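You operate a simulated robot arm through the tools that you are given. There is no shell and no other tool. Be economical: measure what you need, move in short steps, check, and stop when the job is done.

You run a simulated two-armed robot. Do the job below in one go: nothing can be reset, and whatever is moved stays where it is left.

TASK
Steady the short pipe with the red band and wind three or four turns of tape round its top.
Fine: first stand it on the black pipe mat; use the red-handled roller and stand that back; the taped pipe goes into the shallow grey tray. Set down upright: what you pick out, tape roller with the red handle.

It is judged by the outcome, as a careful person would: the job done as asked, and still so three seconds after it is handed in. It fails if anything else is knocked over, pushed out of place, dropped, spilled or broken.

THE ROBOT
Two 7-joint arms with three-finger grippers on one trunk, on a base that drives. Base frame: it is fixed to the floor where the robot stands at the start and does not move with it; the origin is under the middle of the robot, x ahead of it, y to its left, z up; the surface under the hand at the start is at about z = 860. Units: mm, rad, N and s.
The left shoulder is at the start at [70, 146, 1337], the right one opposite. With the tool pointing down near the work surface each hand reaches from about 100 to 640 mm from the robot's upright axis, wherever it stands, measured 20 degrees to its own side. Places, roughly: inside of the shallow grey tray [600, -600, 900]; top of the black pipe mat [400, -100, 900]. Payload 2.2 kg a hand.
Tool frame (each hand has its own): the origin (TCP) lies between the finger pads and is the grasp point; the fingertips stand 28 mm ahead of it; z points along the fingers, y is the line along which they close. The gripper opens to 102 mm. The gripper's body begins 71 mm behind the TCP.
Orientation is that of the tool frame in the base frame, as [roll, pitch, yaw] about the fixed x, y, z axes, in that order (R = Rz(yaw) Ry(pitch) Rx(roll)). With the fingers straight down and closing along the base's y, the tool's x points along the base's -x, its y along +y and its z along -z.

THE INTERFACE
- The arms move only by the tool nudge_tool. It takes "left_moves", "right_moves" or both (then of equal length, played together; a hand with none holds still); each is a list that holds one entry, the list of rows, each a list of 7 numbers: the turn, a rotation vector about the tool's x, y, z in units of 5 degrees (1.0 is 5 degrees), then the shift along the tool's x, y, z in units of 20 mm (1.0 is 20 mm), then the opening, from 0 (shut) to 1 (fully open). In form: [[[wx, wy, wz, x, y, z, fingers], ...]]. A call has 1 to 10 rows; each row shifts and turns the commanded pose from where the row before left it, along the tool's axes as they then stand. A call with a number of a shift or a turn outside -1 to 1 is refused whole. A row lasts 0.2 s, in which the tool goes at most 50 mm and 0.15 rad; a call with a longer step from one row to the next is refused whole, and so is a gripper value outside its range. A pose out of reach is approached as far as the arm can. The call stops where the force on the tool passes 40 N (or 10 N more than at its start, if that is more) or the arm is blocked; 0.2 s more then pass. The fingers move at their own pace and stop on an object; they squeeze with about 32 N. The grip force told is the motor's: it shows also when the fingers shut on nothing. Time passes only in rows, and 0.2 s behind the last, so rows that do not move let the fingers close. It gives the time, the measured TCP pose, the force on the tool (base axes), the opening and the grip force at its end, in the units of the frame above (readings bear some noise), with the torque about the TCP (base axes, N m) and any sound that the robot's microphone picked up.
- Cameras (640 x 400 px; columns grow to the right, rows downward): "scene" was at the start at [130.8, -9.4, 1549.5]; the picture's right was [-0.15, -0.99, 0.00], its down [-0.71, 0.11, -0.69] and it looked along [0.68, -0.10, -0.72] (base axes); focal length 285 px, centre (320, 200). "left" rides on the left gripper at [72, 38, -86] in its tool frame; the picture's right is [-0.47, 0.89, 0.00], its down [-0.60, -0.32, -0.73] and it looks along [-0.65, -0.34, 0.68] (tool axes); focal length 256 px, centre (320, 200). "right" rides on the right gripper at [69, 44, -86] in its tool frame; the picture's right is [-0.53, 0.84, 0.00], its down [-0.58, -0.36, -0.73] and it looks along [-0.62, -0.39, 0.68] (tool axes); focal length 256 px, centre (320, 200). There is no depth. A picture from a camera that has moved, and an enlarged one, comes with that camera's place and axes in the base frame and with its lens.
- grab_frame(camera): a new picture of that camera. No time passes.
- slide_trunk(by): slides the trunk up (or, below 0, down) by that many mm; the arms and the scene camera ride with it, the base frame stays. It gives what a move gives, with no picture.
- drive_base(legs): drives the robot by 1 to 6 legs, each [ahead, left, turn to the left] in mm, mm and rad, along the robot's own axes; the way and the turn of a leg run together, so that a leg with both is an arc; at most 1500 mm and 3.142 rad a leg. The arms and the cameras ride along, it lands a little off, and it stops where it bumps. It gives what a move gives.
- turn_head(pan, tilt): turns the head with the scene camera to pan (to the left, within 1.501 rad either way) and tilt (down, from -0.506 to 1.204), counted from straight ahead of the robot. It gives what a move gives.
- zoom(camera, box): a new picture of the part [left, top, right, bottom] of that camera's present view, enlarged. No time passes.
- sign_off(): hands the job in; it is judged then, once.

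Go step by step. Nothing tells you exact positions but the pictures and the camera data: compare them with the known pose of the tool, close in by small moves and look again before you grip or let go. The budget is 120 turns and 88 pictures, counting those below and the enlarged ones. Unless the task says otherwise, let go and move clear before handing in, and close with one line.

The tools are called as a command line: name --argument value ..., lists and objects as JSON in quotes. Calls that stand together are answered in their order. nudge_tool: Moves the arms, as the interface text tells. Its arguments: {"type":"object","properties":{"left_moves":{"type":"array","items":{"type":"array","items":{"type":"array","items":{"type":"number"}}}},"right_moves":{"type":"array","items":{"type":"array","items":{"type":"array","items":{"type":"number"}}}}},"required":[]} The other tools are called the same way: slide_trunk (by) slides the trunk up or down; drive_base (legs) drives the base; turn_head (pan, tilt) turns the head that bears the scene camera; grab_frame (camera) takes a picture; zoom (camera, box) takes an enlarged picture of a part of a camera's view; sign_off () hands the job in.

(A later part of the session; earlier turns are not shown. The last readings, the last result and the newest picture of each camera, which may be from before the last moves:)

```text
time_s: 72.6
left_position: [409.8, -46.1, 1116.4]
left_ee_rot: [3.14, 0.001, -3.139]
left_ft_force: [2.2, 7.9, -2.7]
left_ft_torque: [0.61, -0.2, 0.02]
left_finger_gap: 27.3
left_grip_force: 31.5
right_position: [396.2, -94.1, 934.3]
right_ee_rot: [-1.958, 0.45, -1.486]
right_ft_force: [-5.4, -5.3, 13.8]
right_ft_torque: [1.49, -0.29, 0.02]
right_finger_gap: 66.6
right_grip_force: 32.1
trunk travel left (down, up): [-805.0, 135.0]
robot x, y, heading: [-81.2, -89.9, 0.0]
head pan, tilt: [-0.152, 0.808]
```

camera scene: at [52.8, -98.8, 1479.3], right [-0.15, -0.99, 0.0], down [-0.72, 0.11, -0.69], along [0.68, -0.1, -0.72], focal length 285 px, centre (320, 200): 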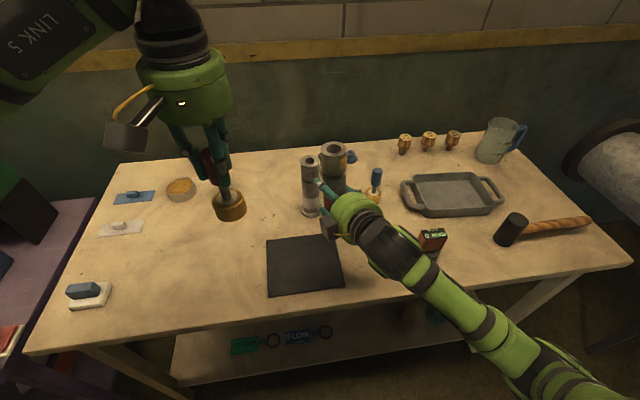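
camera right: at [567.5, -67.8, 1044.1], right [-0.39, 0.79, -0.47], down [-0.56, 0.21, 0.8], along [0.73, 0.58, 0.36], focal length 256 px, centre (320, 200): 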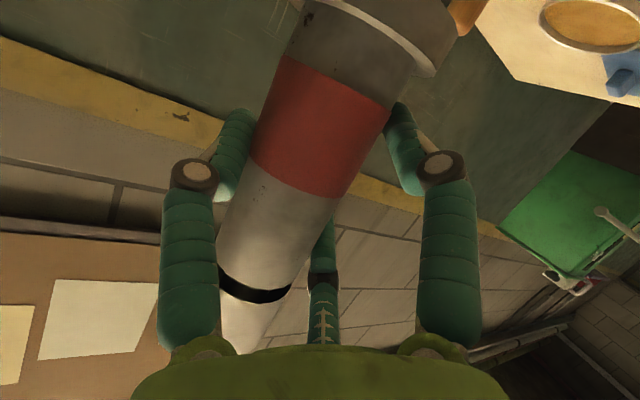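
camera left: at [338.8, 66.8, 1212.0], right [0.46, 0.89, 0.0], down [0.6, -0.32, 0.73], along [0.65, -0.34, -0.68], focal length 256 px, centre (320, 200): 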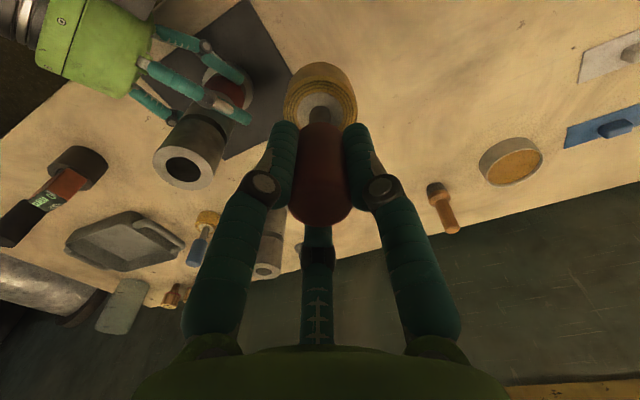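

Good continuous contact of 8–11 N. I continue with the next half turn.

nudge_tool --left_moves '[[[0, 0, 0, 0.74, -0.1126, 0, 0], [0, 0, 0, 0.641, -0.327, 0, 0], [0, 0, 0, 0.509, -0.509, 0, 0], [0, 0, 0, 0.327, -0.641, 0, 0], [0, 0, 0, 0.1126, -0.7106, 0, 0]]]'

nudge_tool --left_moves '[[[0, 0, 0, -0.1126, -0.7106, 0, 0], [0, 0, 0, -0.327, -0.641, 0, 0], [0, 0, 0, -0.509, -0.509, 0, 0], [0, 0, 0, -0.641, -0.327, 0, 0], [0, 0, 0, -0.7106, -0.1126, 0, 0]]]'

zoom --camera "scene" --box '[230, 180, 350, 270]'

```text
time_s: 73.8
left_position: [364.2, -93.8, 1115.4]
left_ee_rot: [3.136, -0.005, -3.139]
left_ft_force: [-16.9, 16.3, -0.1]
left_ft_torque: [1.15, 1.18, 0.18]
left_finger_gap: 27.1
left_grip_force: 31.7
right_position: [397.4, -94.4, 931.6]
right_ee_rot: [-1.962, 0.449, -1.491]
right_ft_force: [16.7, -11.5, 7.6]
right_ft_torque: [2.1, 1.32, 0.53]
right_finger_gap: 69.0
right_grip_force: 31.5
trunk travel left (down, up): [-805.0, 135.0]
robot x, y, heading: [-81.4, -88.5, -0.004]
head pan, tilt: [-0.152, 0.808]
```

```text
time_s: 75.0
left_position: [413.5, -140.5, 1115.6]
left_ee_rot: [-3.14, 0.001, -3.139]
left_ft_force: [-5.4, -7.9, -0.1]
left_ft_torque: [-0.67, 0.35, 0.17]
left_finger_gap: 28.9
left_grip_force: 31.7
right_position: [395.6, -91.8, 932.3]
right_ee_rot: [-1.961, 0.448, -1.483]
right_ft_force: [4.6, 10.3, 3.0]
right_ft_torque: [-0.7, 0.46, 0.31]
right_finger_gap: 66.9
right_grip_force: 32.0
trunk travel left (down, up): [-805.0, 135.0]
robot x, y, heading: [-76.8, -93.6, 0.002]
head pan, tilt: [-0.152, 0.808]
```

```text
4.44 times, centred on (290, 225) of scene
camera zoom: at [51.2, -98.6, 1479.5], right [-0.15, -0.99, 0.0], down [-0.71, 0.11, -0.69], along [0.68, -0.1, -0.72], focal length 1268 px, centre (453, 89)
```

zoom: 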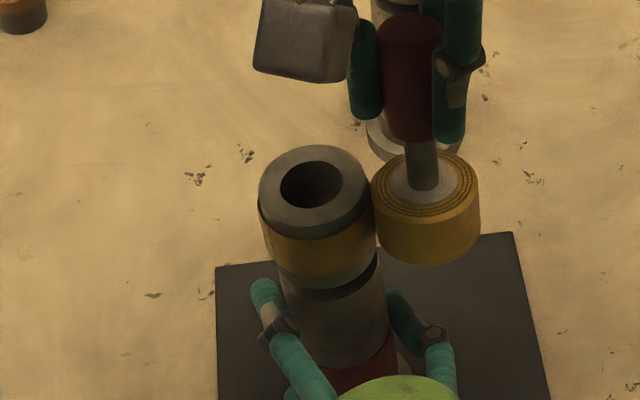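

Tape now runs around the front of the collar. I ease the pressure slightly and continue with a full turn.

nudge_tool --left_moves '[[[0, 0, 0, -0.668, 0.089, 0, 0], [0, 0, 0, -0.648, 0.33, 0, 0], [0, 0, 0, -0.514, 0.514, 0, 0], [0, 0, 0, -0.33, 0.648, 0, 0], [0, 0, 0, -0.1138, 0.718, 0, 0], [0, 0, 0, 0.1138, 0.718, 0, 0], [0, 0, 0, 0.33, 0.648, 0, 0], [0, 0, 0, 0.514, 0.514, 0, 0], [0, 0, 0, 0.648, 0.33, 0, 0], [0, 0, 0, 0.718, 0.1138, 0, 0]]]'

nudge_tool --left_moves '[[[0, 0, 0, 0.718, -0.1138, 0, 0], [0, 0, 0, 0.648, -0.33, 0, 0], [0, 0, 0, 0.514, -0.514, 0, 0], [0, 0, 0, 0.33, -0.648, 0, 0], [0, 0, 0, 0.1138, -0.718, 0, 0], [0, 0, 0, -0.1138, -0.718, 0, 0], [0, 0, 0, -0.33, -0.648, 0, 0], [0, 0, 0, -0.514, -0.514, 0, 0], [0, 0, 0, -0.648, -0.33, 0, 0], [0, 0, 0, -0.718, -0.1138, 0, 0]]]'

zoom --camera "scene" --box '[230, 180, 350, 270]'

```text
time_s: 77.2
left_position: [412.3, -47.6, 1114.0]
left_ee_rot: [3.138, 0.0, -3.137]
left_ft_force: [6.7, 8.2, -1.8]
left_ft_torque: [0.55, -0.55, 0.16]
left_finger_gap: 28.0
left_grip_force: 32.2
right_position: [397.8, -94.1, 930.5]
right_ee_rot: [-1.965, 0.449, -1.489]
right_ft_force: [-7.3, -8.7, -2.4]
right_ft_torque: [0.84, -0.65, 0.1]
right_finger_gap: 66.9
right_grip_force: 31.6
trunk travel left (down, up): [-805.0, 135.0]
robot x, y, heading: [-78.8, -90.2, -0.001]
head pan, tilt: [-0.152, 0.808]
```

```text
time_s: 79.4
left_position: [411.2, -141.4, 1114.6]
left_ee_rot: [-3.138, -0.005, -3.141]
left_ft_force: [-10.0, -5.7, -1.3]
left_ft_torque: [-0.41, 0.84, 0.4]
left_finger_gap: 32.2
left_grip_force: 32.2
right_position: [396.9, -92.1, 931.4]
right_ee_rot: [-1.962, 0.45, -1.483]
right_ft_force: [10.9, 4.5, -4.4]
right_ft_torque: [-0.38, 0.99, 0.17]
right_finger_gap: 66.6
right_grip_force: 31.8
trunk travel left (down, up): [-805.0, 135.0]
robot x, y, heading: [-76.2, -88.8, 0.003]
head pan, tilt: [-0.152, 0.808]
```

```text
4.44 times, centred on (290, 225) of scene
camera zoom: at [52.7, -99.1, 1479.4], right [-0.15, -0.99, 0.0], down [-0.72, 0.11, -0.69], along [0.68, -0.1, -0.72], focal length 1268 px, centre (453, 89)
```

zoom: 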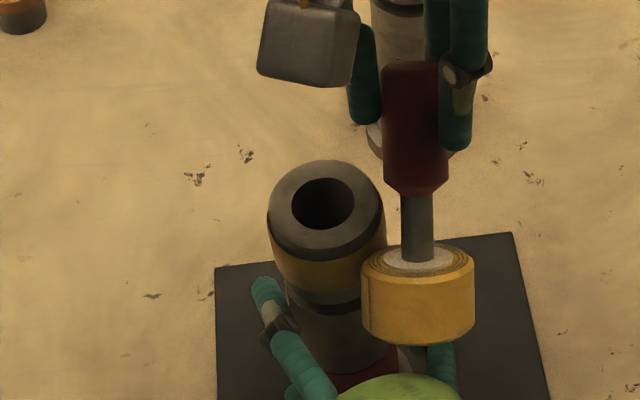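

The roller has tilted in the left grip on that last stretch, with its ring swung toward me. I stop winding, move it off the pipe and up, and look.

nudge_tool --left_moves '[[[0, 0, 0, 0, -0.5, 0, 0], [0, 0, 0, 0, -0.2, -0.5, 0], [0, 0, 0, 0, 0, -1, 0], [0, 0, 0, 0, 0, -1, 0], [0, 0, 0, 0, 0, -1, 0], [0, 0, 0, 0, 0, -1, 0], [0, 0, 0, 0, 0, 0, 0]]]'

grab_frame --camera "left"

grab_frame --camera "scene"

```text
time_s: 81.0
left_position: [411.8, -155.5, 1205.0]
left_ee_rot: [-3.14, 0.0, -3.139]
left_ft_force: [0.3, 0.3, -2.1]
left_ft_torque: [-0.01, -0.06, 0.01]
left_finger_gap: 31.9
left_grip_force: 31.7
right_position: [396.6, -93.2, 931.9]
right_ee_rot: [-1.962, 0.448, -1.484]
right_ft_force: [-1.0, -1.3, -0.8]
right_ft_torque: [0.04, 0.2, 0.0]
right_finger_gap: 66.7
right_grip_force: 32.3
trunk travel left (down, up): [-805.0, 135.0]
robot x, y, heading: [-79.1, -87.5, -0.002]
head pan, tilt: [-0.152, 0.808]
```

```text
31 pictures are left
camera left: at [338.4, -117.1, 1290.4], right [0.46, 0.89, 0.0], down [0.6, -0.32, 0.73], along [0.65, -0.34, -0.68], focal length 256 px, centre (320, 200)
```

left: 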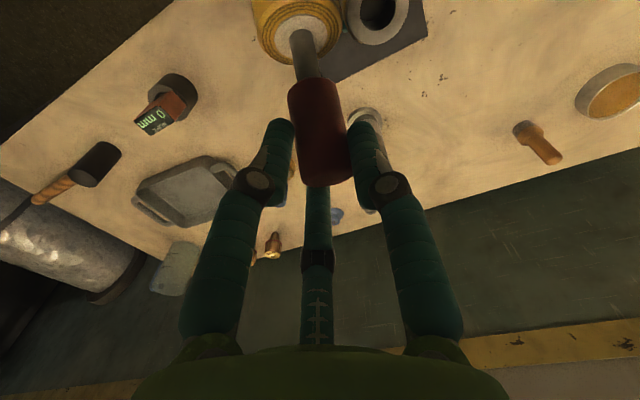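

```text
30 pictures are left
camera scene: at [51.7, -98.8, 1479.5], right [-0.15, -0.99, 0.0], down [-0.72, 0.11, -0.69], along [0.68, -0.1, -0.72], focal length 285 px, centre (320, 200)
```

scene: 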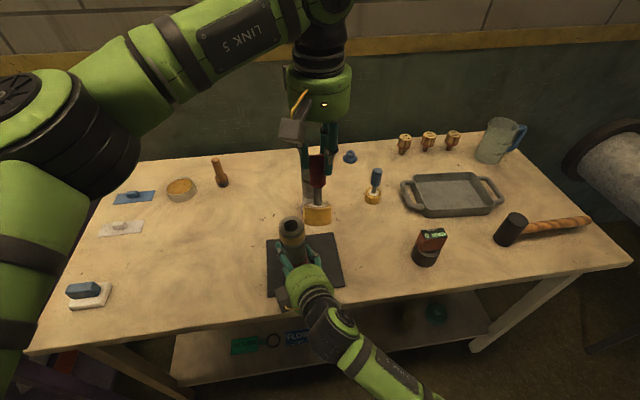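

The roller is tilted about 33° in the grip. I carry it over to its home spot on the left, then tilt the hand to bring the roller upright before setting it down to regrip.

nudge_tool --left_moves '[[[0, 0, 0, 0, 0.92, 0, 0], [0, 0, 0, 0, 0.92, 0, 0], [0, 0, 0, 0, 0.92, 0, 0], [0, 0, 0, 0, 0.92, 0, 0], [0, 0, 0, 0, 0.92, 0, 0], [0, 0, 0, 0, 0.92, 0, 0], [0, 0, 0, 0, 0.92, 0, 0], [0, 0, 0, 0, 0.92, 0, 0], [0, 0, 0, 0, 0.92, 0, 0], [0, 0, 0, 0, 0.92, 0, 0]]]'

nudge_tool --left_moves '[[[0, -1, 0, 0, 0, 0, 0], [0, -1, 0, 0, 0, 0, 0], [0, -1, 0, 0, 0, 0, 0], [0, -1, 0, 0, 0, 0, 0], [0, -1, 0, 0, 0, 0, 0], [0, -1, 0, 0, 0, 0, 0], [0, 0, 0, 0, 0, 0, 0]]]'

zoom --camera "scene" --box '[180, 120, 340, 260]'

grab_frame --camera "left"

```text
time_s: 83.2
left_position: [410.4, 30.4, 1206.0]
left_ee_rot: [-3.141, 0.0, -3.14]
left_ft_force: [0.5, -0.4, -1.3]
left_ft_torque: [-0.04, -0.05, -0.01]
left_finger_gap: 31.8
left_grip_force: 32.0
right_position: [398.0, -92.8, 932.4]
right_ee_rot: [-1.962, 0.45, -1.486]
right_ft_force: [1.4, -0.4, 0.5]
right_ft_torque: [-0.02, 0.06, 0.0]
right_finger_gap: 67.1
right_grip_force: 32.2
trunk travel left (down, up): [-805.0, 135.0]
robot x, y, heading: [-78.1, -90.9, 0.002]
head pan, tilt: [-0.152, 0.808]
```

```text
time_s: 84.8
left_position: [410.9, 28.7, 1204.5]
left_ee_rot: [-3.141, 0.525, -3.138]
left_ft_force: [0.1, 0.2, -1.3]
left_ft_torque: [-0.01, 0.04, 0.01]
left_finger_gap: 31.7
left_grip_force: 32.0
right_position: [396.9, -93.3, 930.9]
right_ee_rot: [-1.961, 0.449, -1.487]
right_ft_force: [-0.2, 1.6, 0.6]
right_ft_torque: [0.11, 0.14, -0.01]
right_finger_gap: 66.7
right_grip_force: 32.5
trunk travel left (down, up): [-805.0, 135.0]
robot x, y, heading: [-78.8, -87.7, -0.001]
head pan, tilt: [-0.152, 0.808]
```

```text
2.86 times, centred on (260, 190) of scene
camera zoom: at [51.9, -98.7, 1479.4], right [-0.15, -0.99, 0.0], down [-0.72, 0.11, -0.69], along [0.68, -0.1, -0.72], focal length 815 px, centre (491, 229)
```

zoom: 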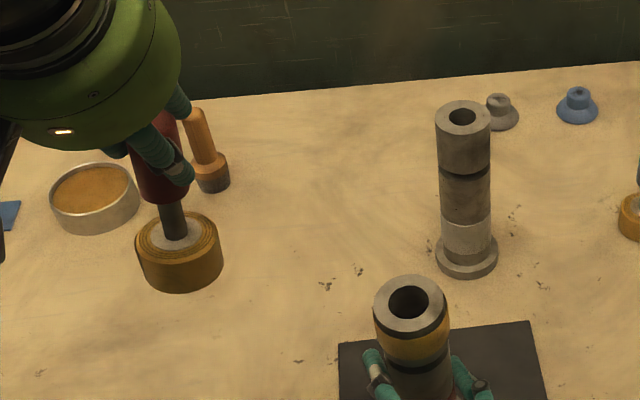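

```text
28 pictures are left
camera left: at [304.5, 67.2, 1242.0], right [0.4, 0.89, 0.23], down [0.16, -0.32, 0.94], along [0.9, -0.34, -0.27], focal length 256 px, centre (320, 200)
```

left: 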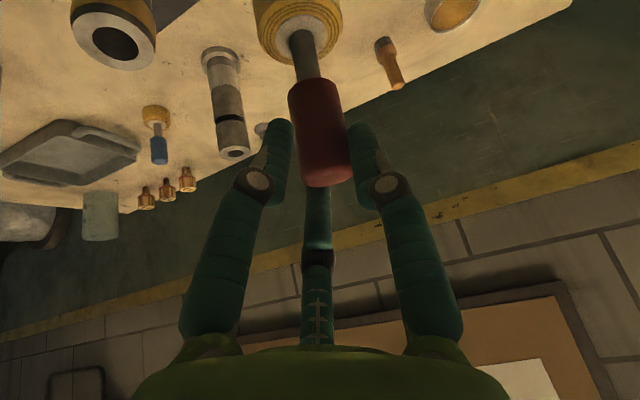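

The roller is now nearly upright fore-and-aft but leans a bit sideways. I correct the side tilt by about 8° and lower it most of the way.

nudge_tool --left_moves '[[[0.745, 0, -0.43, 0, 0, 0, 0], [0.745, 0, -0.43, 0, 0, 0, 0], [0, 0, 0, 0, 0, 0, 0]]]'

zoom --camera "scene" --box '[190, 130, 290, 230]'

```text
time_s: 85.6
left_position: [410.0, 28.8, 1204.4]
left_ee_rot: [-2.969, 0.517, -3.052]
left_ft_force: [0.3, -0.1, -2.1]
left_ft_torque: [0.0, 0.01, 0.03]
left_finger_gap: 31.6
left_grip_force: 32.6
right_position: [396.9, -92.2, 931.1]
right_ee_rot: [-1.962, 0.45, -1.486]
right_ft_force: [-0.3, 0.9, 0.1]
right_ft_torque: [0.13, 0.12, -0.01]
right_finger_gap: 66.8
right_grip_force: 32.1
trunk travel left (down, up): [-805.0, 135.0]
robot x, y, heading: [-80.3, -87.9, -0.003]
head pan, tilt: [-0.152, 0.808]
```

```text
4.00 times, centred on (240, 180) of scene
camera zoom: at [51.9, -98.8, 1479.4], right [-0.15, -0.99, 0.0], down [-0.72, 0.11, -0.69], along [0.68, -0.1, -0.72], focal length 1141 px, centre (640, 280)
```

zoom: 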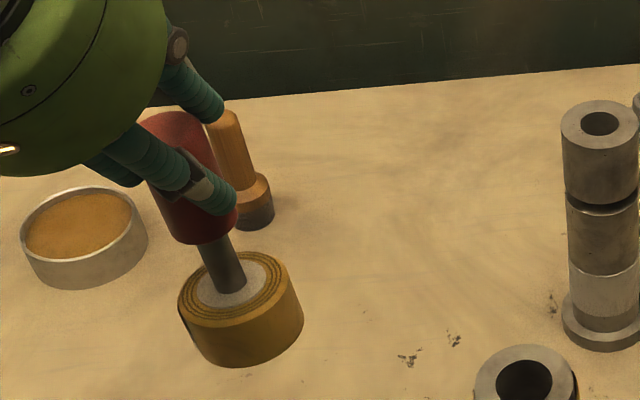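

It is now close to vertical and directly over its home spot. I add 3° more pitch and lower to about 20 mm above the table.

nudge_tool --left_moves '[[[0, -0.6, 0, 0, 0, 0, 0], [0, 0, 0, 0.646, 0.18, 0.996, 0], [0, 0, 0, 0.646, 0.18, 0.996, 0], [0, 0, 0, 0.646, 0.18, 0.996, 0], [0, 0, 0, 0.646, 0.18, 0.996, 0], [0, 0, 0, 0.646, 0.18, 0.996, 0], [0, 0, 0, 0.646, 0.18, 0.996, 0], [0, 0, 0, 0.646, 0.18, 0.996, 0], [0, 0, 0, 0.646, 0.18, 0.996, 0], [0, 0, 0, 0.646, 0.18, 0.996, 0]]]'

zoom --camera "scene" --box '[190, 180, 310, 300]'

```text
time_s: 87.8
left_position: [412.0, 30.2, 988.5]
left_ee_rot: [-2.962, 0.568, -3.041]
left_ft_force: [-0.2, 0.2, -1.7]
left_ft_torque: [-0.02, -0.01, 0.04]
left_finger_gap: 31.7
left_grip_force: 31.7
right_position: [398.2, -92.1, 931.0]
right_ee_rot: [-1.961, 0.45, -1.485]
right_ft_force: [-1.4, 0.9, 0.6]
right_ft_torque: [0.06, 0.17, -0.04]
right_finger_gap: 66.9
right_grip_force: 31.2
trunk travel left (down, up): [-805.0, 135.0]
robot x, y, heading: [-79.5, -91.8, -0.001]
head pan, tilt: [-0.152, 0.808]
```

```text
3.33 times, centred on (250, 240) of scene
camera zoom: at [51.7, -98.6, 1479.5], right [-0.15, -0.99, 0.0], down [-0.72, 0.11, -0.69], along [0.68, -0.1, -0.72], focal length 951 px, centre (553, 67)
```

zoom: 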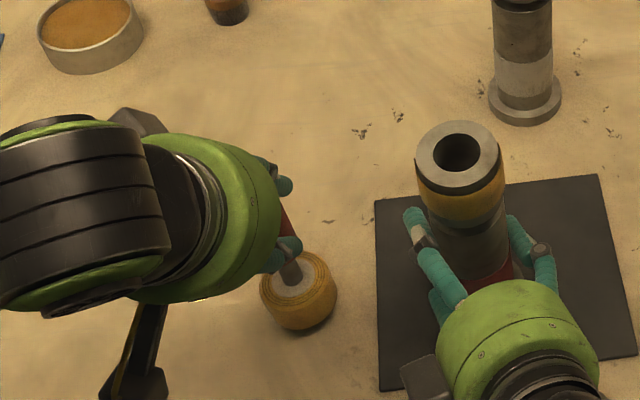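

The ring is just above the table. I creep down until contact.

nudge_tool --left_moves '[[[0, 0, 0, 0.135, 0.0375, 0.2075, 0], [0, 0, 0, 0.135, 0.0375, 0.2075, 0], [0, 0, 0, 0.08, 0.022, 0.125, 0], [0, 0, 0, 0, 0, 0, 0]]]'

nudge_tool --left_moves '[[[0, 0, 0, 0.08, 0.022, 0.125, 0], [0, 0, 0, 0, 0, 0, 0]]]'

nudge_tool --left_moves '[[[0, 0, 0, 0.08, 0.022, 0.125, 0], [0, 0, 0, 0, 0, 0, 0]]]'

```text
time_s: 88.8
left_position: [411.6, 29.1, 978.0]
left_ee_rot: [-2.96, 0.575, -3.038]
left_ft_force: [-1.5, 1.6, 12.3]
left_ft_torque: [0.11, -0.03, 0.03]
left_finger_gap: 31.4
left_grip_force: 32.2
right_position: [395.7, -91.9, 931.0]
right_ee_rot: [-1.961, 0.448, -1.485]
right_ft_force: [0.1, -0.3, -2.8]
right_ft_torque: [0.02, 0.01, -0.04]
right_finger_gap: 66.9
right_grip_force: 32.5
trunk travel left (down, up): [-805.0, 135.0]
robot x, y, heading: [-78.6, -90.0, 0.002]
head pan, tilt: [-0.152, 0.808]
```

```text
time_s: 89.4
left_position: [410.7, 28.4, 978.7]
left_ee_rot: [-2.957, 0.581, -3.039]
left_ft_force: [-1.5, 4.3, 27.9]
left_ft_torque: [0.2, -0.28, 0.07]
left_finger_gap: 31.6
left_grip_force: 32.4
right_position: [395.1, -92.5, 933.4]
right_ee_rot: [-1.958, 0.448, -1.483]
right_ft_force: [0.5, 0.8, -4.8]
right_ft_torque: [0.04, 0.01, 0.0]
right_finger_gap: 66.6
right_grip_force: 31.7
trunk travel left (down, up): [-805.0, 135.0]
robot x, y, heading: [-81.6, -90.4, 0.004]
head pan, tilt: [-0.152, 0.808]
```

```text
time_s: 90.0
left_position: [410.2, 28.3, 977.0]
left_ee_rot: [-2.954, 0.586, -3.037]
left_ft_force: [-4.6, 4.7, 37.7]
left_ft_torque: [0.33, 0.01, 0.0]
left_finger_gap: 31.6
left_grip_force: 31.6
right_position: [392.3, -95.0, 933.4]
right_ee_rot: [-1.957, 0.448, -1.482]
right_ft_force: [0.0, -0.2, -5.2]
right_ft_torque: [0.02, 0.03, 0.0]
right_finger_gap: 66.6
right_grip_force: 32.0
trunk travel left (down, up): [-805.0, 135.0]
robot x, y, heading: [-81.3, -89.5, -0.002]
head pan, tilt: [-0.152, 0.808]
```

I overpressed slightly, so I back off 5 mm, open the jaws and check that the roller stands.

nudge_tool --left_moves '[[[0, 0, 0, -0.135, -0.0375, -0.2075, 0], [0, 0, 0, 0, 0, 0, 0]]]'

nudge_tool --left_moves '[[[0, 0, 0, 0, 0, 0, 0.4], [0, 0, 0, 0, 0, 0, 0.7], [0, 0, 0, 0, 0, 0, 0.9], [0, 0, 0, 0, 0, 0, 0.9]]]'

grab_frame --camera "left"

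```text
time_s: 90.6
left_position: [411.9, 26.7, 978.1]
left_ee_rot: [-2.96, 0.575, -3.036]
left_ft_force: [0.9, 1.2, 23.1]
left_ft_torque: [0.02, -0.37, 0.02]
left_finger_gap: 31.7
left_grip_force: 32.3
right_position: [395.0, -94.2, 932.4]
right_ee_rot: [-1.959, 0.448, -1.484]
right_ft_force: [-0.7, 0.8, -4.2]
right_ft_torque: [0.04, -0.02, -0.02]
right_finger_gap: 66.6
right_grip_force: 31.9
trunk travel left (down, up): [-805.0, 135.0]
robot x, y, heading: [-76.7, -89.1, 0.004]
head pan, tilt: [-0.152, 0.808]
```

```text
time_s: 91.6
left_position: [411.8, 29.1, 973.7]
left_ee_rot: [-2.964, 0.569, -3.042]
left_ft_force: [0.5, -0.3, 0.2]
left_ft_torque: [0.01, -0.02, 0.02]
left_finger_gap: 92.1
left_grip_force: 0.1
right_position: [397.2, -93.6, 931.7]
right_ee_rot: [-1.959, 0.449, -1.486]
right_ft_force: [0.7, 0.6, -1.0]
right_ft_torque: [0.07, 0.05, 0.0]
right_finger_gap: 66.8
right_grip_force: 31.8
trunk travel left (down, up): [-805.0, 135.0]
robot x, y, heading: [-78.3, -85.7, -0.003]
head pan, tilt: [-0.152, 0.808]
```

```text
25 pictures are left
camera left: at [303.5, 71.2, 1000.6], right [0.39, 0.91, 0.12], down [0.11, -0.17, 0.98], along [0.92, -0.37, -0.17], focal length 256 px, centre (320, 200)
```

left: 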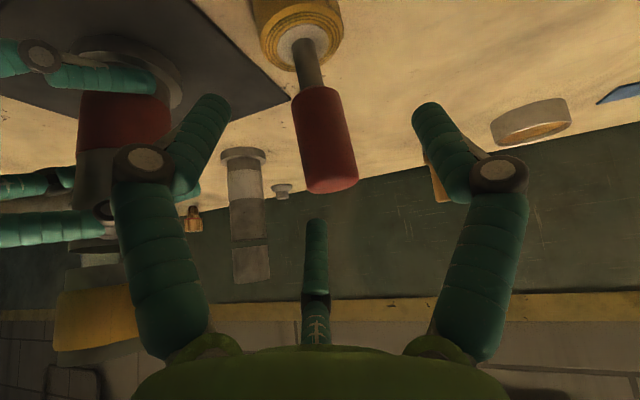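

The roller stands upright at home. I back the left hand out along its axis and straighten it.

nudge_tool --left_moves '[[[0, 0, 0, 0, 0, -1, 0.9], [0, 0, 0, 0, 0, -1, 0.9], [0, 0, 0, 0, 0, -1, 0.9], [0, 0, 0, 0, 0, -1, 0.9], [0, 0, 0, 0, 0, -1, 0.9], [0, 0, 0, 0, 0, -1, 0.9]]]'

nudge_tool --left_moves '[[[0, 0.6, 0, 0, 0, 0, 0.9], [-0.745, 0, 0.43, 0, 0, 0, 0.9], [-0.745, 0, 0.43, 0, 0, 0, 0.9], [0, 1, 0, 0, 0, 0, 0.9], [0, 1, 0, 0, 0, 0, 0.9], [0, 1, 0, 0, 0, 0, 0.9], [0, 1, 0, 0, 0, 0, 0.9], [0, 1, 0, 0, 0, 0, 0.9], [0, 1, 0, 0, 0, 0, 0.9], [0, 0, 0, 0, 0, 0, 0.9]]]'

grab_frame --camera "left"

zoom --camera "scene" --box '[190, 190, 330, 300]'

```text
time_s: 93.0
left_position: [345.5, 43.3, 1075.0]
left_ee_rot: [-2.962, 0.57, -3.043]
left_ft_force: [0.9, -0.9, -0.9]
left_ft_torque: [0.01, -0.01, -0.02]
left_finger_gap: 91.8
left_grip_force: 0.0
right_position: [398.0, -93.5, 932.0]
right_ee_rot: [-1.961, 0.45, -1.485]
right_ft_force: [0.3, -0.3, 2.0]
right_ft_torque: [0.04, 0.07, 0.01]
right_finger_gap: 66.8
right_grip_force: 32.1
trunk travel left (down, up): [-805.0, 135.0]
robot x, y, heading: [-78.6, -88.8, -0.002]
head pan, tilt: [-0.152, 0.808]
```

```text
time_s: 95.2
left_position: [345.5, 44.3, 1074.5]
left_ee_rot: [3.14, 0.0, -3.137]
left_ft_force: [-0.1, 0.6, -0.1]
left_ft_torque: [0.01, 0.02, 0.01]
left_finger_gap: 92.0
left_grip_force: 0.1
right_position: [397.6, -93.4, 932.7]
right_ee_rot: [-1.961, 0.447, -1.485]
right_ft_force: [1.0, -0.5, 1.8]
right_ft_torque: [0.06, 0.11, -0.03]
right_finger_gap: 66.7
right_grip_force: 32.5
trunk travel left (down, up): [-805.0, 135.0]
robot x, y, heading: [-78.7, -88.1, -0.001]
head pan, tilt: [-0.152, 0.808]
```

```text
24 pictures are left
camera left: at [272.8, 81.8, 1159.9], right [0.46, 0.89, 0.0], down [0.61, -0.32, 0.73], along [0.65, -0.34, -0.68], focal length 256 px, centre (320, 200)
```

left: 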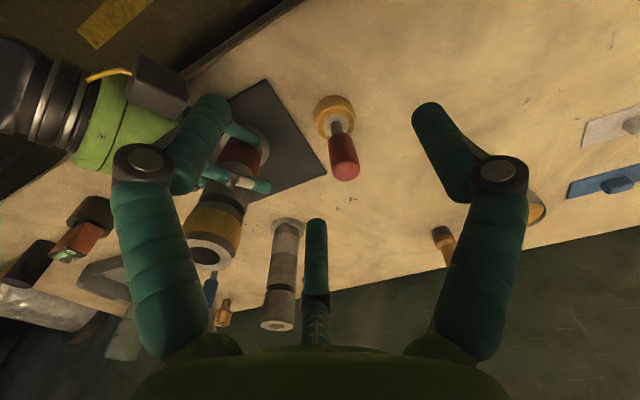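

```text
3.64 times, centred on (260, 245) of scene
camera zoom: at [51.5, -98.6, 1479.5], right [-0.15, -0.99, 0.0], down [-0.71, 0.11, -0.69], along [0.68, -0.1, -0.72], focal length 1037 px, centre (538, 36)
```

zoom: 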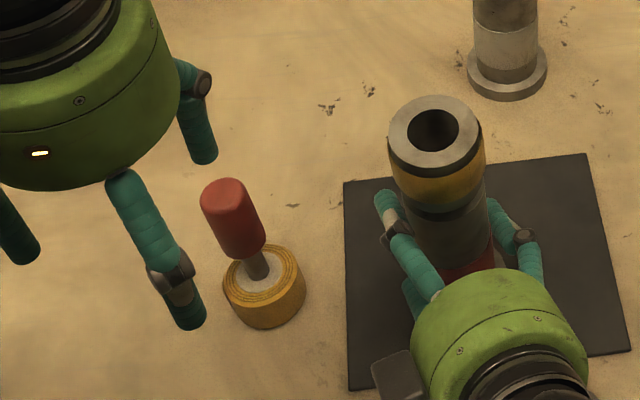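

The roller stands straight and a clean tape band shows on the collar, about two turns so far. I move over the handle again and lower to just above it for a check.

nudge_tool --left_moves '[[[0, 0, 0, -0.906, -0.19, 0, 0.85], [0, 0, 0, -0.906, -0.19, 0, 0.85], [0, 0, 0, -0.906, -0.19, 0, 0.85], [0, 0, 0, -0.906, -0.19, 0, 0.85], [0, 0, 0, 0, 0, 0.9, 0.85], [0, 0, 0, 0, 0, 0.9, 0.85], [0, 0, 0, 0, 0, 0.9, 0.85], [0, 0, 0, 0, 0, 0, 0.85]]]'

grab_frame --camera "left"

```text
time_s: 97.0
left_position: [416.4, 29.5, 1021.6]
left_ee_rot: [-3.14, 0.001, -3.137]
left_ft_force: [0.0, -0.2, -1.0]
left_ft_torque: [-0.01, -0.01, 0.03]
left_finger_gap: 86.7
left_grip_force: 0.0
right_position: [397.1, -94.2, 932.4]
right_ee_rot: [-1.961, 0.449, -1.486]
right_ft_force: [0.3, -0.7, 2.2]
right_ft_torque: [0.07, 0.17, 0.01]
right_finger_gap: 66.8
right_grip_force: 32.7
trunk travel left (down, up): [-805.0, 135.0]
robot x, y, heading: [-80.2, -90.1, 0.004]
head pan, tilt: [-0.152, 0.808]
```

```text
22 pictures are left
camera left: at [343.9, 66.4, 1106.0], right [0.46, 0.89, 0.0], down [0.6, -0.32, 0.73], along [0.65, -0.34, -0.68], focal length 256 px, centre (320, 200)
```

left: 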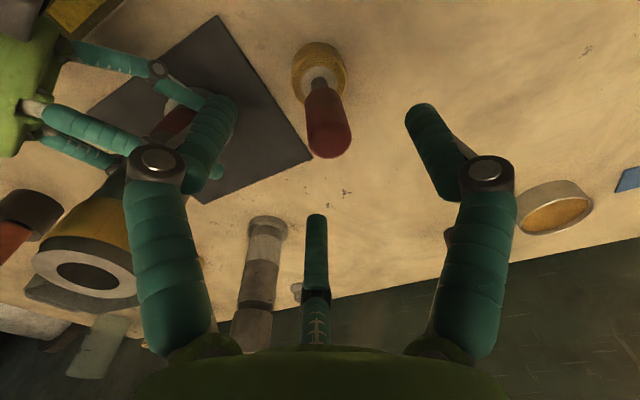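

The handle is a few mm forward of the axis. I correct by 4 mm, lower for a deeper grip, and close.

nudge_tool --left_moves '[[[0, 0, 0, -0.22, 0.05, 0.9, 0.85], [0, 0, 0, 0, 0, 0.9, 0.85], [0, 0, 0, 0, 0, 0.9, 0.85], [0, 0, 0, 0, 0, 0.85, 0.85], [0, 0, 0, 0, 0, 0, 0.85], [0, 0, 0, 0, 0, 0, 0.5], [0, 0, 0, 0, 0, 0, 0.2], [0, 0, 0, 0, 0, 0, 0], [0, 0, 0, 0, 0, 0, 0]]]'

grab_frame --camera "left"

```text
time_s: 99.0
left_position: [423.1, 30.3, 951.2]
left_ee_rot: [3.141, 0.002, -3.141]
left_ft_force: [-0.6, -1.7, 1.9]
left_ft_torque: [-0.04, 0.06, 0.03]
left_finger_gap: 28.6
left_grip_force: 32.3
right_position: [397.0, -93.2, 932.2]
right_ee_rot: [-1.961, 0.449, -1.484]
right_ft_force: [0.6, 2.4, 0.5]
right_ft_torque: [0.07, 0.12, -0.01]
right_finger_gap: 66.7
right_grip_force: 31.7
trunk travel left (down, up): [-805.0, 135.0]
robot x, y, heading: [-81.0, -88.1, -0.003]
head pan, tilt: [-0.152, 0.808]
```

```text
21 pictures are left
camera left: at [349.6, 67.8, 1035.7], right [0.46, 0.89, 0.0], down [0.6, -0.32, 0.73], along [0.65, -0.34, -0.68], focal length 256 px, centre (320, 200)
```

left: 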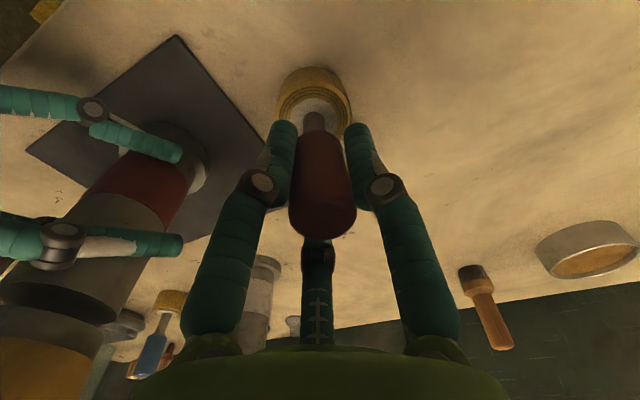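

Good centred grip, deeper on the handle. I lift and bring the roller back beside the pipe top.

nudge_tool --left_moves '[[[0, 0, 0, 0, 0, -0.9, 0], [0, 0, 0, 0, 0, -1, 0], [0, 0, 0, 0, 0, -1, 0], [0, 0, 0, 0, 0, -1, 0], [0, 0, 0, 0, 0, -1, 0], [0, 0, 0, 0, 0, -1, 0], [0, 0, 0, 0, 0, -1, 0], [0, 0, 0, 0, 0, -1, 0], [0, 0, 0, 0, 0, 0, 0]]]'

nudge_tool --left_moves '[[[0, 0, 0, 0.2, -0.9, 0, 0], [0, 0, 0, 0.2, -0.9, 0, 0], [0, 0, 0, 0.2, -0.9, 0, 0], [0, 0, 0, 0, -0.5, 0, 0], [0, 0, 0, 0, 0, 0, 0]]]'

zoom --camera "scene" --box '[230, 180, 350, 270]'

```text
time_s: 101.0
left_position: [423.9, 28.6, 1107.3]
left_ee_rot: [-3.141, 0.0, -3.139]
left_ft_force: [-0.3, 0.6, -1.9]
left_ft_torque: [0.01, -0.01, 0.0]
left_finger_gap: 28.6
left_grip_force: 32.0
right_position: [397.0, -93.2, 931.1]
right_ee_rot: [-1.962, 0.449, -1.486]
right_ft_force: [-0.9, 0.0, 1.7]
right_ft_torque: [0.0, 0.17, -0.03]
right_finger_gap: 66.5
right_grip_force: 31.7
trunk travel left (down, up): [-805.0, 135.0]
robot x, y, heading: [-79.4, -91.0, -0.004]
head pan, tilt: [-0.152, 0.808]
```

```text
time_s: 102.2
left_position: [411.3, -34.1, 1108.1]
left_ee_rot: [-3.141, -0.001, -3.139]
left_ft_force: [-0.4, -0.1, -2.0]
left_ft_torque: [0.02, -0.02, -0.01]
left_finger_gap: 28.5
left_grip_force: 32.5
right_position: [397.5, -92.6, 931.6]
right_ee_rot: [-1.96, 0.449, -1.484]
right_ft_force: [0.1, -0.6, 1.5]
right_ft_torque: [0.06, 0.13, -0.02]
right_finger_gap: 66.7
right_grip_force: 32.0
trunk travel left (down, up): [-805.0, 135.0]
robot x, y, heading: [-79.9, -91.6, -0.002]
head pan, tilt: [-0.152, 0.808]
```

```text
4.44 times, centred on (290, 225) of scene
camera zoom: at [51.6, -98.5, 1479.5], right [-0.15, -0.99, 0.0], down [-0.72, 0.11, -0.69], along [0.68, -0.1, -0.72], focal length 1268 px, centre (453, 89)
```

zoom: 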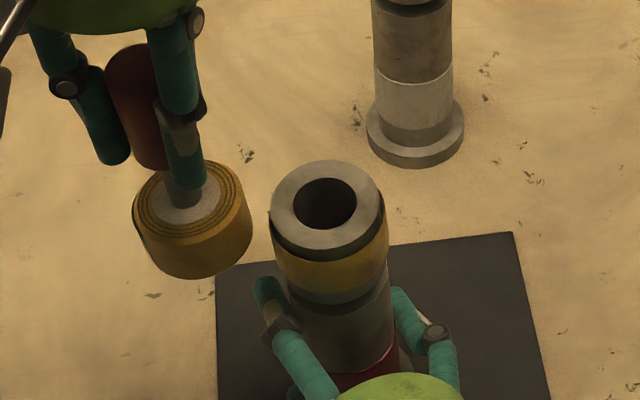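

The pipe top now reads about (405,-96). I approach along that line and feel for contact.

nudge_tool --left_moves '[[[0, 0, 0, 0.25, -0.3, 0, 0], [0, 0, 0, 0, -0.2, 0, 0], [0, 0, 0, 0, 0, 0, 0]]]'

nudge_tool --left_moves '[[[0, 0, 0, 0, -0.1, 0, 0], [0, 0, 0, 0, 0, 0, 0]]]'

nudge_tool --left_moves '[[[0, 0, 0, 0, -0.1, 0, 0], [0, 0, 0, 0, 0, 0, 0]]]'

```text
time_s: 103.0
left_position: [405.8, -44.1, 1107.6]
left_ee_rot: [3.14, 0.0, -3.139]
left_ft_force: [0.6, 2.2, -1.6]
left_ft_torque: [0.18, -0.04, 0.01]
left_finger_gap: 28.3
left_grip_force: 32.3
right_position: [397.1, -92.3, 930.5]
right_ee_rot: [-1.96, 0.448, -1.485]
right_ft_force: [-1.4, -0.9, 1.1]
right_ft_torque: [0.21, 0.1, -0.03]
right_finger_gap: 66.7
right_grip_force: 31.8
trunk travel left (down, up): [-805.0, 135.0]
robot x, y, heading: [-77.0, -90.4, 0.0]
head pan, tilt: [-0.152, 0.808]
```

```text
time_s: 103.6
left_position: [406.6, -45.6, 1106.9]
left_ee_rot: [3.14, 0.0, -3.138]
left_ft_force: [0.5, 4.1, 0.1]
left_ft_torque: [0.28, -0.05, 0.0]
left_finger_gap: 28.1
left_grip_force: 32.3
right_position: [397.5, -93.9, 931.9]
right_ee_rot: [-1.961, 0.45, -1.485]
right_ft_force: [-0.4, -2.0, 1.2]
right_ft_torque: [0.43, 0.09, -0.03]
right_finger_gap: 66.9
right_grip_force: 31.6
trunk travel left (down, up): [-805.0, 135.0]
robot x, y, heading: [-81.7, -88.4, 0.002]
head pan, tilt: [-0.152, 0.808]
```

```text
time_s: 104.2
left_position: [405.9, -48.3, 1107.2]
left_ee_rot: [3.141, 0.0, -3.137]
left_ft_force: [0.3, 3.7, -0.1]
left_ft_torque: [0.34, -0.07, 0.01]
left_finger_gap: 27.0
left_grip_force: 32.0
right_position: [398.3, -92.5, 932.0]
right_ee_rot: [-1.961, 0.449, -1.485]
right_ft_force: [0.3, -3.8, 0.9]
right_ft_torque: [0.47, 0.07, -0.01]
right_finger_gap: 66.8
right_grip_force: 31.8
trunk travel left (down, up): [-805.0, 135.0]
robot x, y, heading: [-79.7, -90.3, 0.002]
head pan, tilt: [-0.152, 0.808]
```

Contact now with about 4 N, the force pointing straight along y, so the axis is near (405.5,-97). I press in 2 mm and wind a quarter.

nudge_tool --left_moves '[[[0, 0, 0, 0, -0.1, 0, 0], [0, 0, 0, 0.718, -0.1138, 0, 0], [0, 0, 0, 0.648, -0.33, 0, 0], [0, 0, 0, 0.514, -0.514, 0, 0], [0, 0, 0, 0.33, -0.648, 0, 0], [0, 0, 0, 0.1138, -0.718, 0, 0]]]'

zoom --camera "scene" --box '[230, 180, 350, 270]'

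```text
time_s: 105.6
left_position: [357.2, -96.4, 1106.0]
left_ee_rot: [3.136, -0.005, -3.139]
left_ft_force: [-13.5, 12.0, -5.2]
left_ft_torque: [0.83, 1.01, 0.19]
left_finger_gap: 27.2
left_grip_force: 32.0
right_position: [398.7, -95.7, 929.5]
right_ee_rot: [-1.964, 0.45, -1.491]
right_ft_force: [14.9, -12.3, -1.2]
right_ft_torque: [1.44, 1.75, 0.32]
right_finger_gap: 67.7
right_grip_force: 31.8
trunk travel left (down, up): [-805.0, 135.0]
robot x, y, heading: [-79.9, -88.1, -0.002]
head pan, tilt: [-0.152, 0.808]
```

```text
4.44 times, centred on (290, 225) of scene
camera zoom: at [52.8, -99.7, 1479.3], right [-0.15, -0.99, 0.0], down [-0.72, 0.11, -0.69], along [0.68, -0.1, -0.72], focal length 1268 px, centre (453, 89)
```

zoom: 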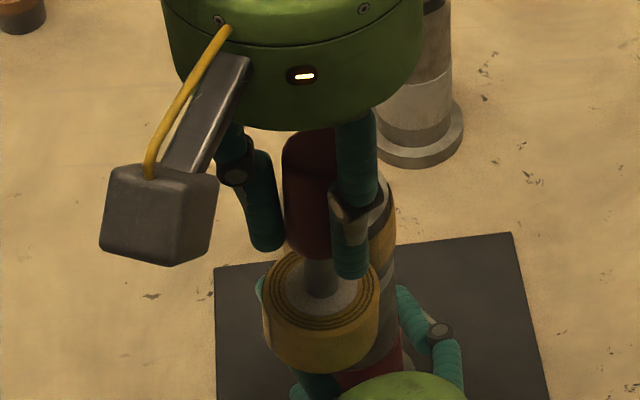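

Contact is good and the roller is straight. I continue the rest of the turn, slightly eased.

nudge_tool --left_moves '[[[0, 0, 0, -0.07, -0.718, 0, 0], [0, 0, 0, -0.33, -0.648, 0, 0], [0, 0, 0, -0.514, -0.514, 0, 0], [0, 0, 0, -0.648, -0.33, 0, 0], [0, 0, 0, -0.718, -0.1138, 0, 0]]]'

nudge_tool --left_moves '[[[0, 0, 0, -0.718, 0.1138, 0, 0], [0, 0, 0, -0.648, 0.33, 0, 0], [0, 0, 0, -0.514, 0.514, 0, 0], [0, 0, 0, -0.33, 0.648, 0, 0], [0, 0, 0, -0.1138, 0.718, 0, 0]]]'

zoom --camera "scene" --box '[230, 180, 350, 270]'

```text
time_s: 106.8
left_position: [404.6, -144.1, 1107.5]
left_ee_rot: [-3.136, 0.0, 3.142]
left_ft_force: [-7.0, -11.7, 0.5]
left_ft_torque: [-1.04, 0.53, 0.09]
left_finger_gap: 27.0
left_grip_force: 31.3
right_position: [397.6, -92.6, 932.0]
right_ee_rot: [-1.963, 0.451, -1.482]
right_ft_force: [7.4, 12.4, -3.7]
right_ft_torque: [-0.86, 0.57, 0.33]
right_finger_gap: 66.6
right_grip_force: 31.7
trunk travel left (down, up): [-805.0, 135.0]
robot x, y, heading: [-77.7, -88.0, 0.001]
head pan, tilt: [-0.152, 0.808]
```

```text
time_s: 108.0
left_position: [454.1, -96.2, 1108.8]
left_ee_rot: [-3.137, 0.007, -3.136]
left_ft_force: [16.5, -11.5, 1.0]
left_ft_torque: [-0.76, -1.05, 0.21]
left_finger_gap: 28.7
left_grip_force: 32.0
right_position: [395.5, -91.2, 931.6]
right_ee_rot: [-1.959, 0.448, -1.481]
right_ft_force: [-14.9, 12.0, -0.3]
right_ft_torque: [-1.11, -1.81, 0.39]
right_finger_gap: 66.7
right_grip_force: 31.9
trunk travel left (down, up): [-805.0, 135.0]
robot x, y, heading: [-78.2, -88.0, -0.002]
head pan, tilt: [-0.152, 0.808]
```

```text
4.44 times, centred on (290, 225) of scene
camera zoom: at [51.6, -98.2, 1479.5], right [-0.15, -0.99, 0.0], down [-0.71, 0.11, -0.69], along [0.68, -0.1, -0.72], focal length 1268 px, centre (453, 89)
```

zoom: 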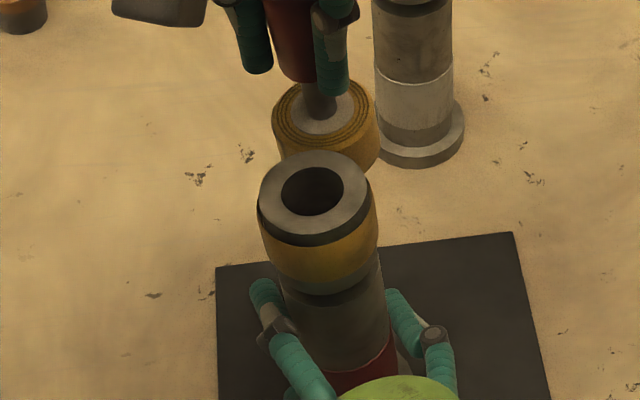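

I finish the turn plus a small overlap, then peel off outward.

nudge_tool --left_moves '[[[0, 0, 0, 0.064, 0.718, 0, 0], [0, 0, 0, 0.33, 0.648, 0, 0], [0, 0, 0, 0.514, 0.514, 0, 0], [0, 0, 0, 0.648, 0.33, 0, 0], [0, 0, 0, 0.718, 0.1138, 0, 0], [0, 0, 0, 0.718, -0.1138, 0, 0], [0, 0, 0, 0.648, -0.33, 0, 0], [0, 0, 0, 0.55, 0.75, 0, 0], [0, 0, 0, 0.55, 0.75, 0, 0], [0, 0, 0, 0, 0.5, 0, 0]]]'

grab_frame --camera "left"

zoom --camera "scene" --box '[230, 180, 350, 270]'

```text
time_s: 110.2
left_position: [355.5, -18.6, 1107.3]
left_ee_rot: [-3.139, 0.001, -3.14]
left_ft_force: [0.0, 0.6, -1.9]
left_ft_torque: [-0.03, 0.01, 0.0]
left_finger_gap: 28.3
left_grip_force: 32.0
right_position: [396.5, -93.5, 932.1]
right_ee_rot: [-1.961, 0.45, -1.483]
right_ft_force: [0.3, 0.5, 4.4]
right_ft_torque: [0.02, 0.14, 0.03]
right_finger_gap: 66.5
right_grip_force: 31.8
trunk travel left (down, up): [-805.0, 135.0]
robot x, y, heading: [-79.5, -91.3, 0.005]
head pan, tilt: [-0.152, 0.808]
```

```text
17 pictures are left
camera left: at [282.7, 18.2, 1193.2], right [0.46, 0.89, 0.0], down [0.6, -0.32, 0.73], along [0.65, -0.34, -0.68], focal length 256 px, centre (320, 200)
```

left: 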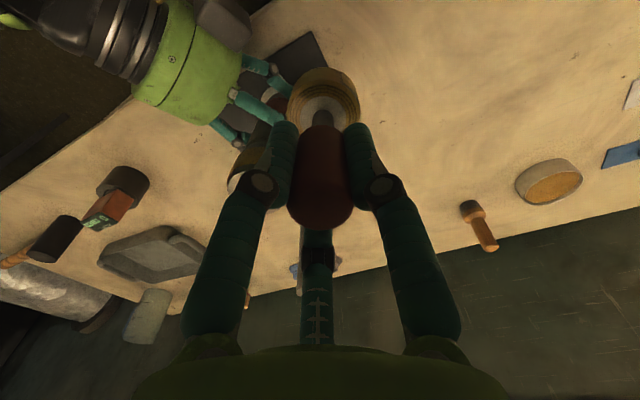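

```text
4.44 times, centred on (290, 225) of scene
camera zoom: at [51.5, -98.7, 1479.5], right [-0.15, -0.99, 0.0], down [-0.71, 0.11, -0.69], along [0.68, -0.1, -0.72], focal length 1268 px, centre (453, 89)
```

zoom: 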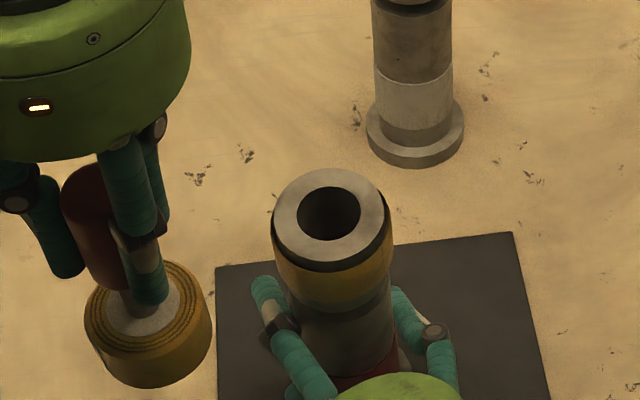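

The taped band looks complete. Now I return the roller to its home spot, lowering to just above the table.

nudge_tool --left_moves '[[[0, 0, 0, -0.75, 0.78, -0.2, 0], [0, 0, 0, -0.96, 0.78, 0, 0], [0, 0, 0, -0.96, 0.78, 0, 0], [0, 0, 0, -0.21, 0, 0.2, 0]]]'

nudge_tool --left_moves '[[[0, 0, 0, 0, 0, 0.93, 0], [0, 0, 0, 0, 0, 0.93, 0], [0, 0, 0, 0, 0, 0.93, 0], [0, 0, 0, 0, 0, 0.93, 0], [0, 0, 0, 0, 0, 0.93, 0], [0, 0, 0, 0, 0, 0.93, 0], [0, 0, 0, 0, 0, 0.93, 0], [0, 0, 0, 0, 0, 0.8, 0], [0, 0, 0, 0, 0, 0, 0]]]'

zoom --camera "scene" --box '[190, 190, 330, 300]'

```text
time_s: 111.2
left_position: [413.3, 29.1, 1107.9]
left_ee_rot: [-3.141, -0.002, -3.141]
left_ft_force: [0.3, -0.4, -2.3]
left_ft_torque: [-0.01, 0.02, 0.0]
left_finger_gap: 28.2
left_grip_force: 31.6
right_position: [398.0, -92.3, 932.4]
right_ee_rot: [-1.959, 0.45, -1.485]
right_ft_force: [1.1, 1.8, 5.2]
right_ft_torque: [0.18, 0.16, -0.04]
right_finger_gap: 66.8
right_grip_force: 31.8
trunk travel left (down, up): [-805.0, 135.0]
robot x, y, heading: [-80.2, -88.9, -0.005]
head pan, tilt: [-0.152, 0.808]
```

```text
time_s: 113.2
left_position: [412.9, 28.3, 960.5]
left_ee_rot: [3.141, 0.003, -3.138]
left_ft_force: [0.0, -0.4, -2.3]
left_ft_torque: [-0.01, 0.05, -0.01]
left_finger_gap: 27.9
left_grip_force: 32.2
right_position: [396.6, -92.5, 932.3]
right_ee_rot: [-1.959, 0.448, -1.482]
right_ft_force: [1.2, 4.2, 9.2]
right_ft_torque: [0.18, 0.14, -0.04]
right_finger_gap: 66.5
right_grip_force: 32.2
trunk travel left (down, up): [-805.0, 135.0]
robot x, y, heading: [-79.1, -87.9, -0.003]
head pan, tilt: [-0.152, 0.808]
```

```text
3.64 times, centred on (260, 245) of scene
camera zoom: at [51.0, -97.9, 1479.6], right [-0.15, -0.99, 0.0], down [-0.71, 0.11, -0.69], along [0.68, -0.1, -0.72], focal length 1037 px, centre (538, 36)
```

zoom: 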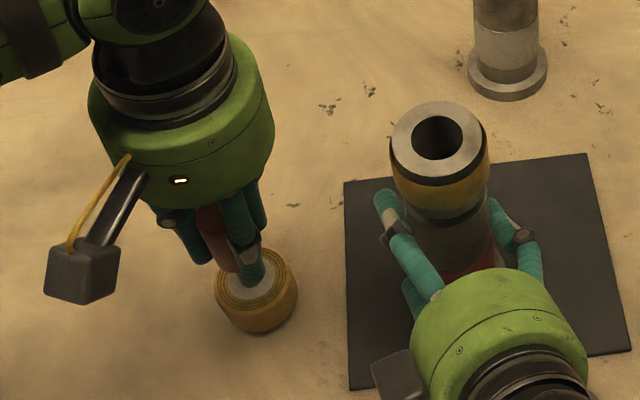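

The roller is just above its spot. I creep down, release at first contact, and withdraw upward.

nudge_tool --left_moves '[[[0, 0, 0, 0, 0, 0.15, 0], [0, 0, 0, 0, 0, 0.1, 0], [0, 0, 0, 0, 0, 0, 0]]]'

nudge_tool --left_moves '[[[0, 0, 0, 0, 0, 0.1, 0], [0, 0, 0, 0, 0, 0, 0]]]'

```text
time_s: 114.0
left_position: [413.5, 28.5, 956.8]
left_ee_rot: [3.141, 0.0, -3.137]
left_ft_force: [0.4, -0.8, -2.2]
left_ft_torque: [0.02, 0.02, 0.0]
left_finger_gap: 27.7
left_grip_force: 31.9
right_position: [397.2, -93.4, 932.4]
right_ee_rot: [-1.961, 0.449, -1.485]
right_ft_force: [1.1, 3.1, 9.3]
right_ft_torque: [0.18, 0.19, -0.07]
right_finger_gap: 66.6
right_grip_force: 31.7
trunk travel left (down, up): [-805.0, 135.0]
robot x, y, heading: [-78.5, -92.4, -0.001]
head pan, tilt: [-0.152, 0.808]
```

```text
time_s: 114.6
left_position: [412.4, 27.5, 954.6]
left_ee_rot: [3.14, 0.001, -3.138]
left_ft_force: [0.2, -0.1, -3.1]
left_ft_torque: [0.01, 0.05, 0.02]
left_finger_gap: 27.7
left_grip_force: 31.7
right_position: [398.0, -92.1, 931.5]
right_ee_rot: [-1.959, 0.449, -1.487]
right_ft_force: [2.5, 2.9, 9.1]
right_ft_torque: [0.18, 0.16, 0.0]
right_finger_gap: 66.4
right_grip_force: 31.9
trunk travel left (down, up): [-805.0, 135.0]
robot x, y, heading: [-80.0, -90.4, -0.001]
head pan, tilt: [-0.152, 0.808]
```

nudge_tool --left_moves '[[[0, 0, 0, 0, 0, 0.1, 0], [0, 0, 0, 0, 0, 0, 0]]]'

nudge_tool --left_moves '[[[0, 0, 0, 0, 0, 0.1, 0], [0, 0, 0, 0, 0, 0, 0]]]'

```text
time_s: 115.2
left_position: [412.9, 28.1, 953.7]
left_ee_rot: [-3.14, 0.003, -3.138]
left_ft_force: [-0.6, 2.7, 10.7]
left_ft_torque: [0.24, 0.08, 0.01]
left_finger_gap: 27.4
left_grip_force: 32.3
right_position: [396.3, -92.2, 932.0]
right_ee_rot: [-1.96, 0.449, -1.486]
right_ft_force: [4.6, 2.2, 6.6]
right_ft_torque: [0.11, -0.04, -0.01]
right_finger_gap: 66.6
right_grip_force: 31.7
trunk travel left (down, up): [-805.0, 135.0]
robot x, y, heading: [-75.9, -85.4, -0.004]
head pan, tilt: [-0.152, 0.808]
```

```text
time_s: 115.8
left_position: [413.7, 28.2, 956.5]
left_ee_rot: [-3.14, 0.009, -3.137]
left_ft_force: [2.6, 4.8, 28.2]
left_ft_torque: [0.52, -0.1, -0.07]
left_finger_gap: 27.5
left_grip_force: 32.0
right_position: [394.1, -93.5, 932.4]
right_ee_rot: [-1.958, 0.447, -1.485]
right_ft_force: [1.4, 0.9, 2.7]
right_ft_torque: [0.04, 0.04, 0.01]
right_finger_gap: 66.8
right_grip_force: 32.2
trunk travel left (down, up): [-805.0, 135.0]
robot x, y, heading: [-75.6, -84.9, 0.001]
head pan, tilt: [-0.152, 0.808]
```

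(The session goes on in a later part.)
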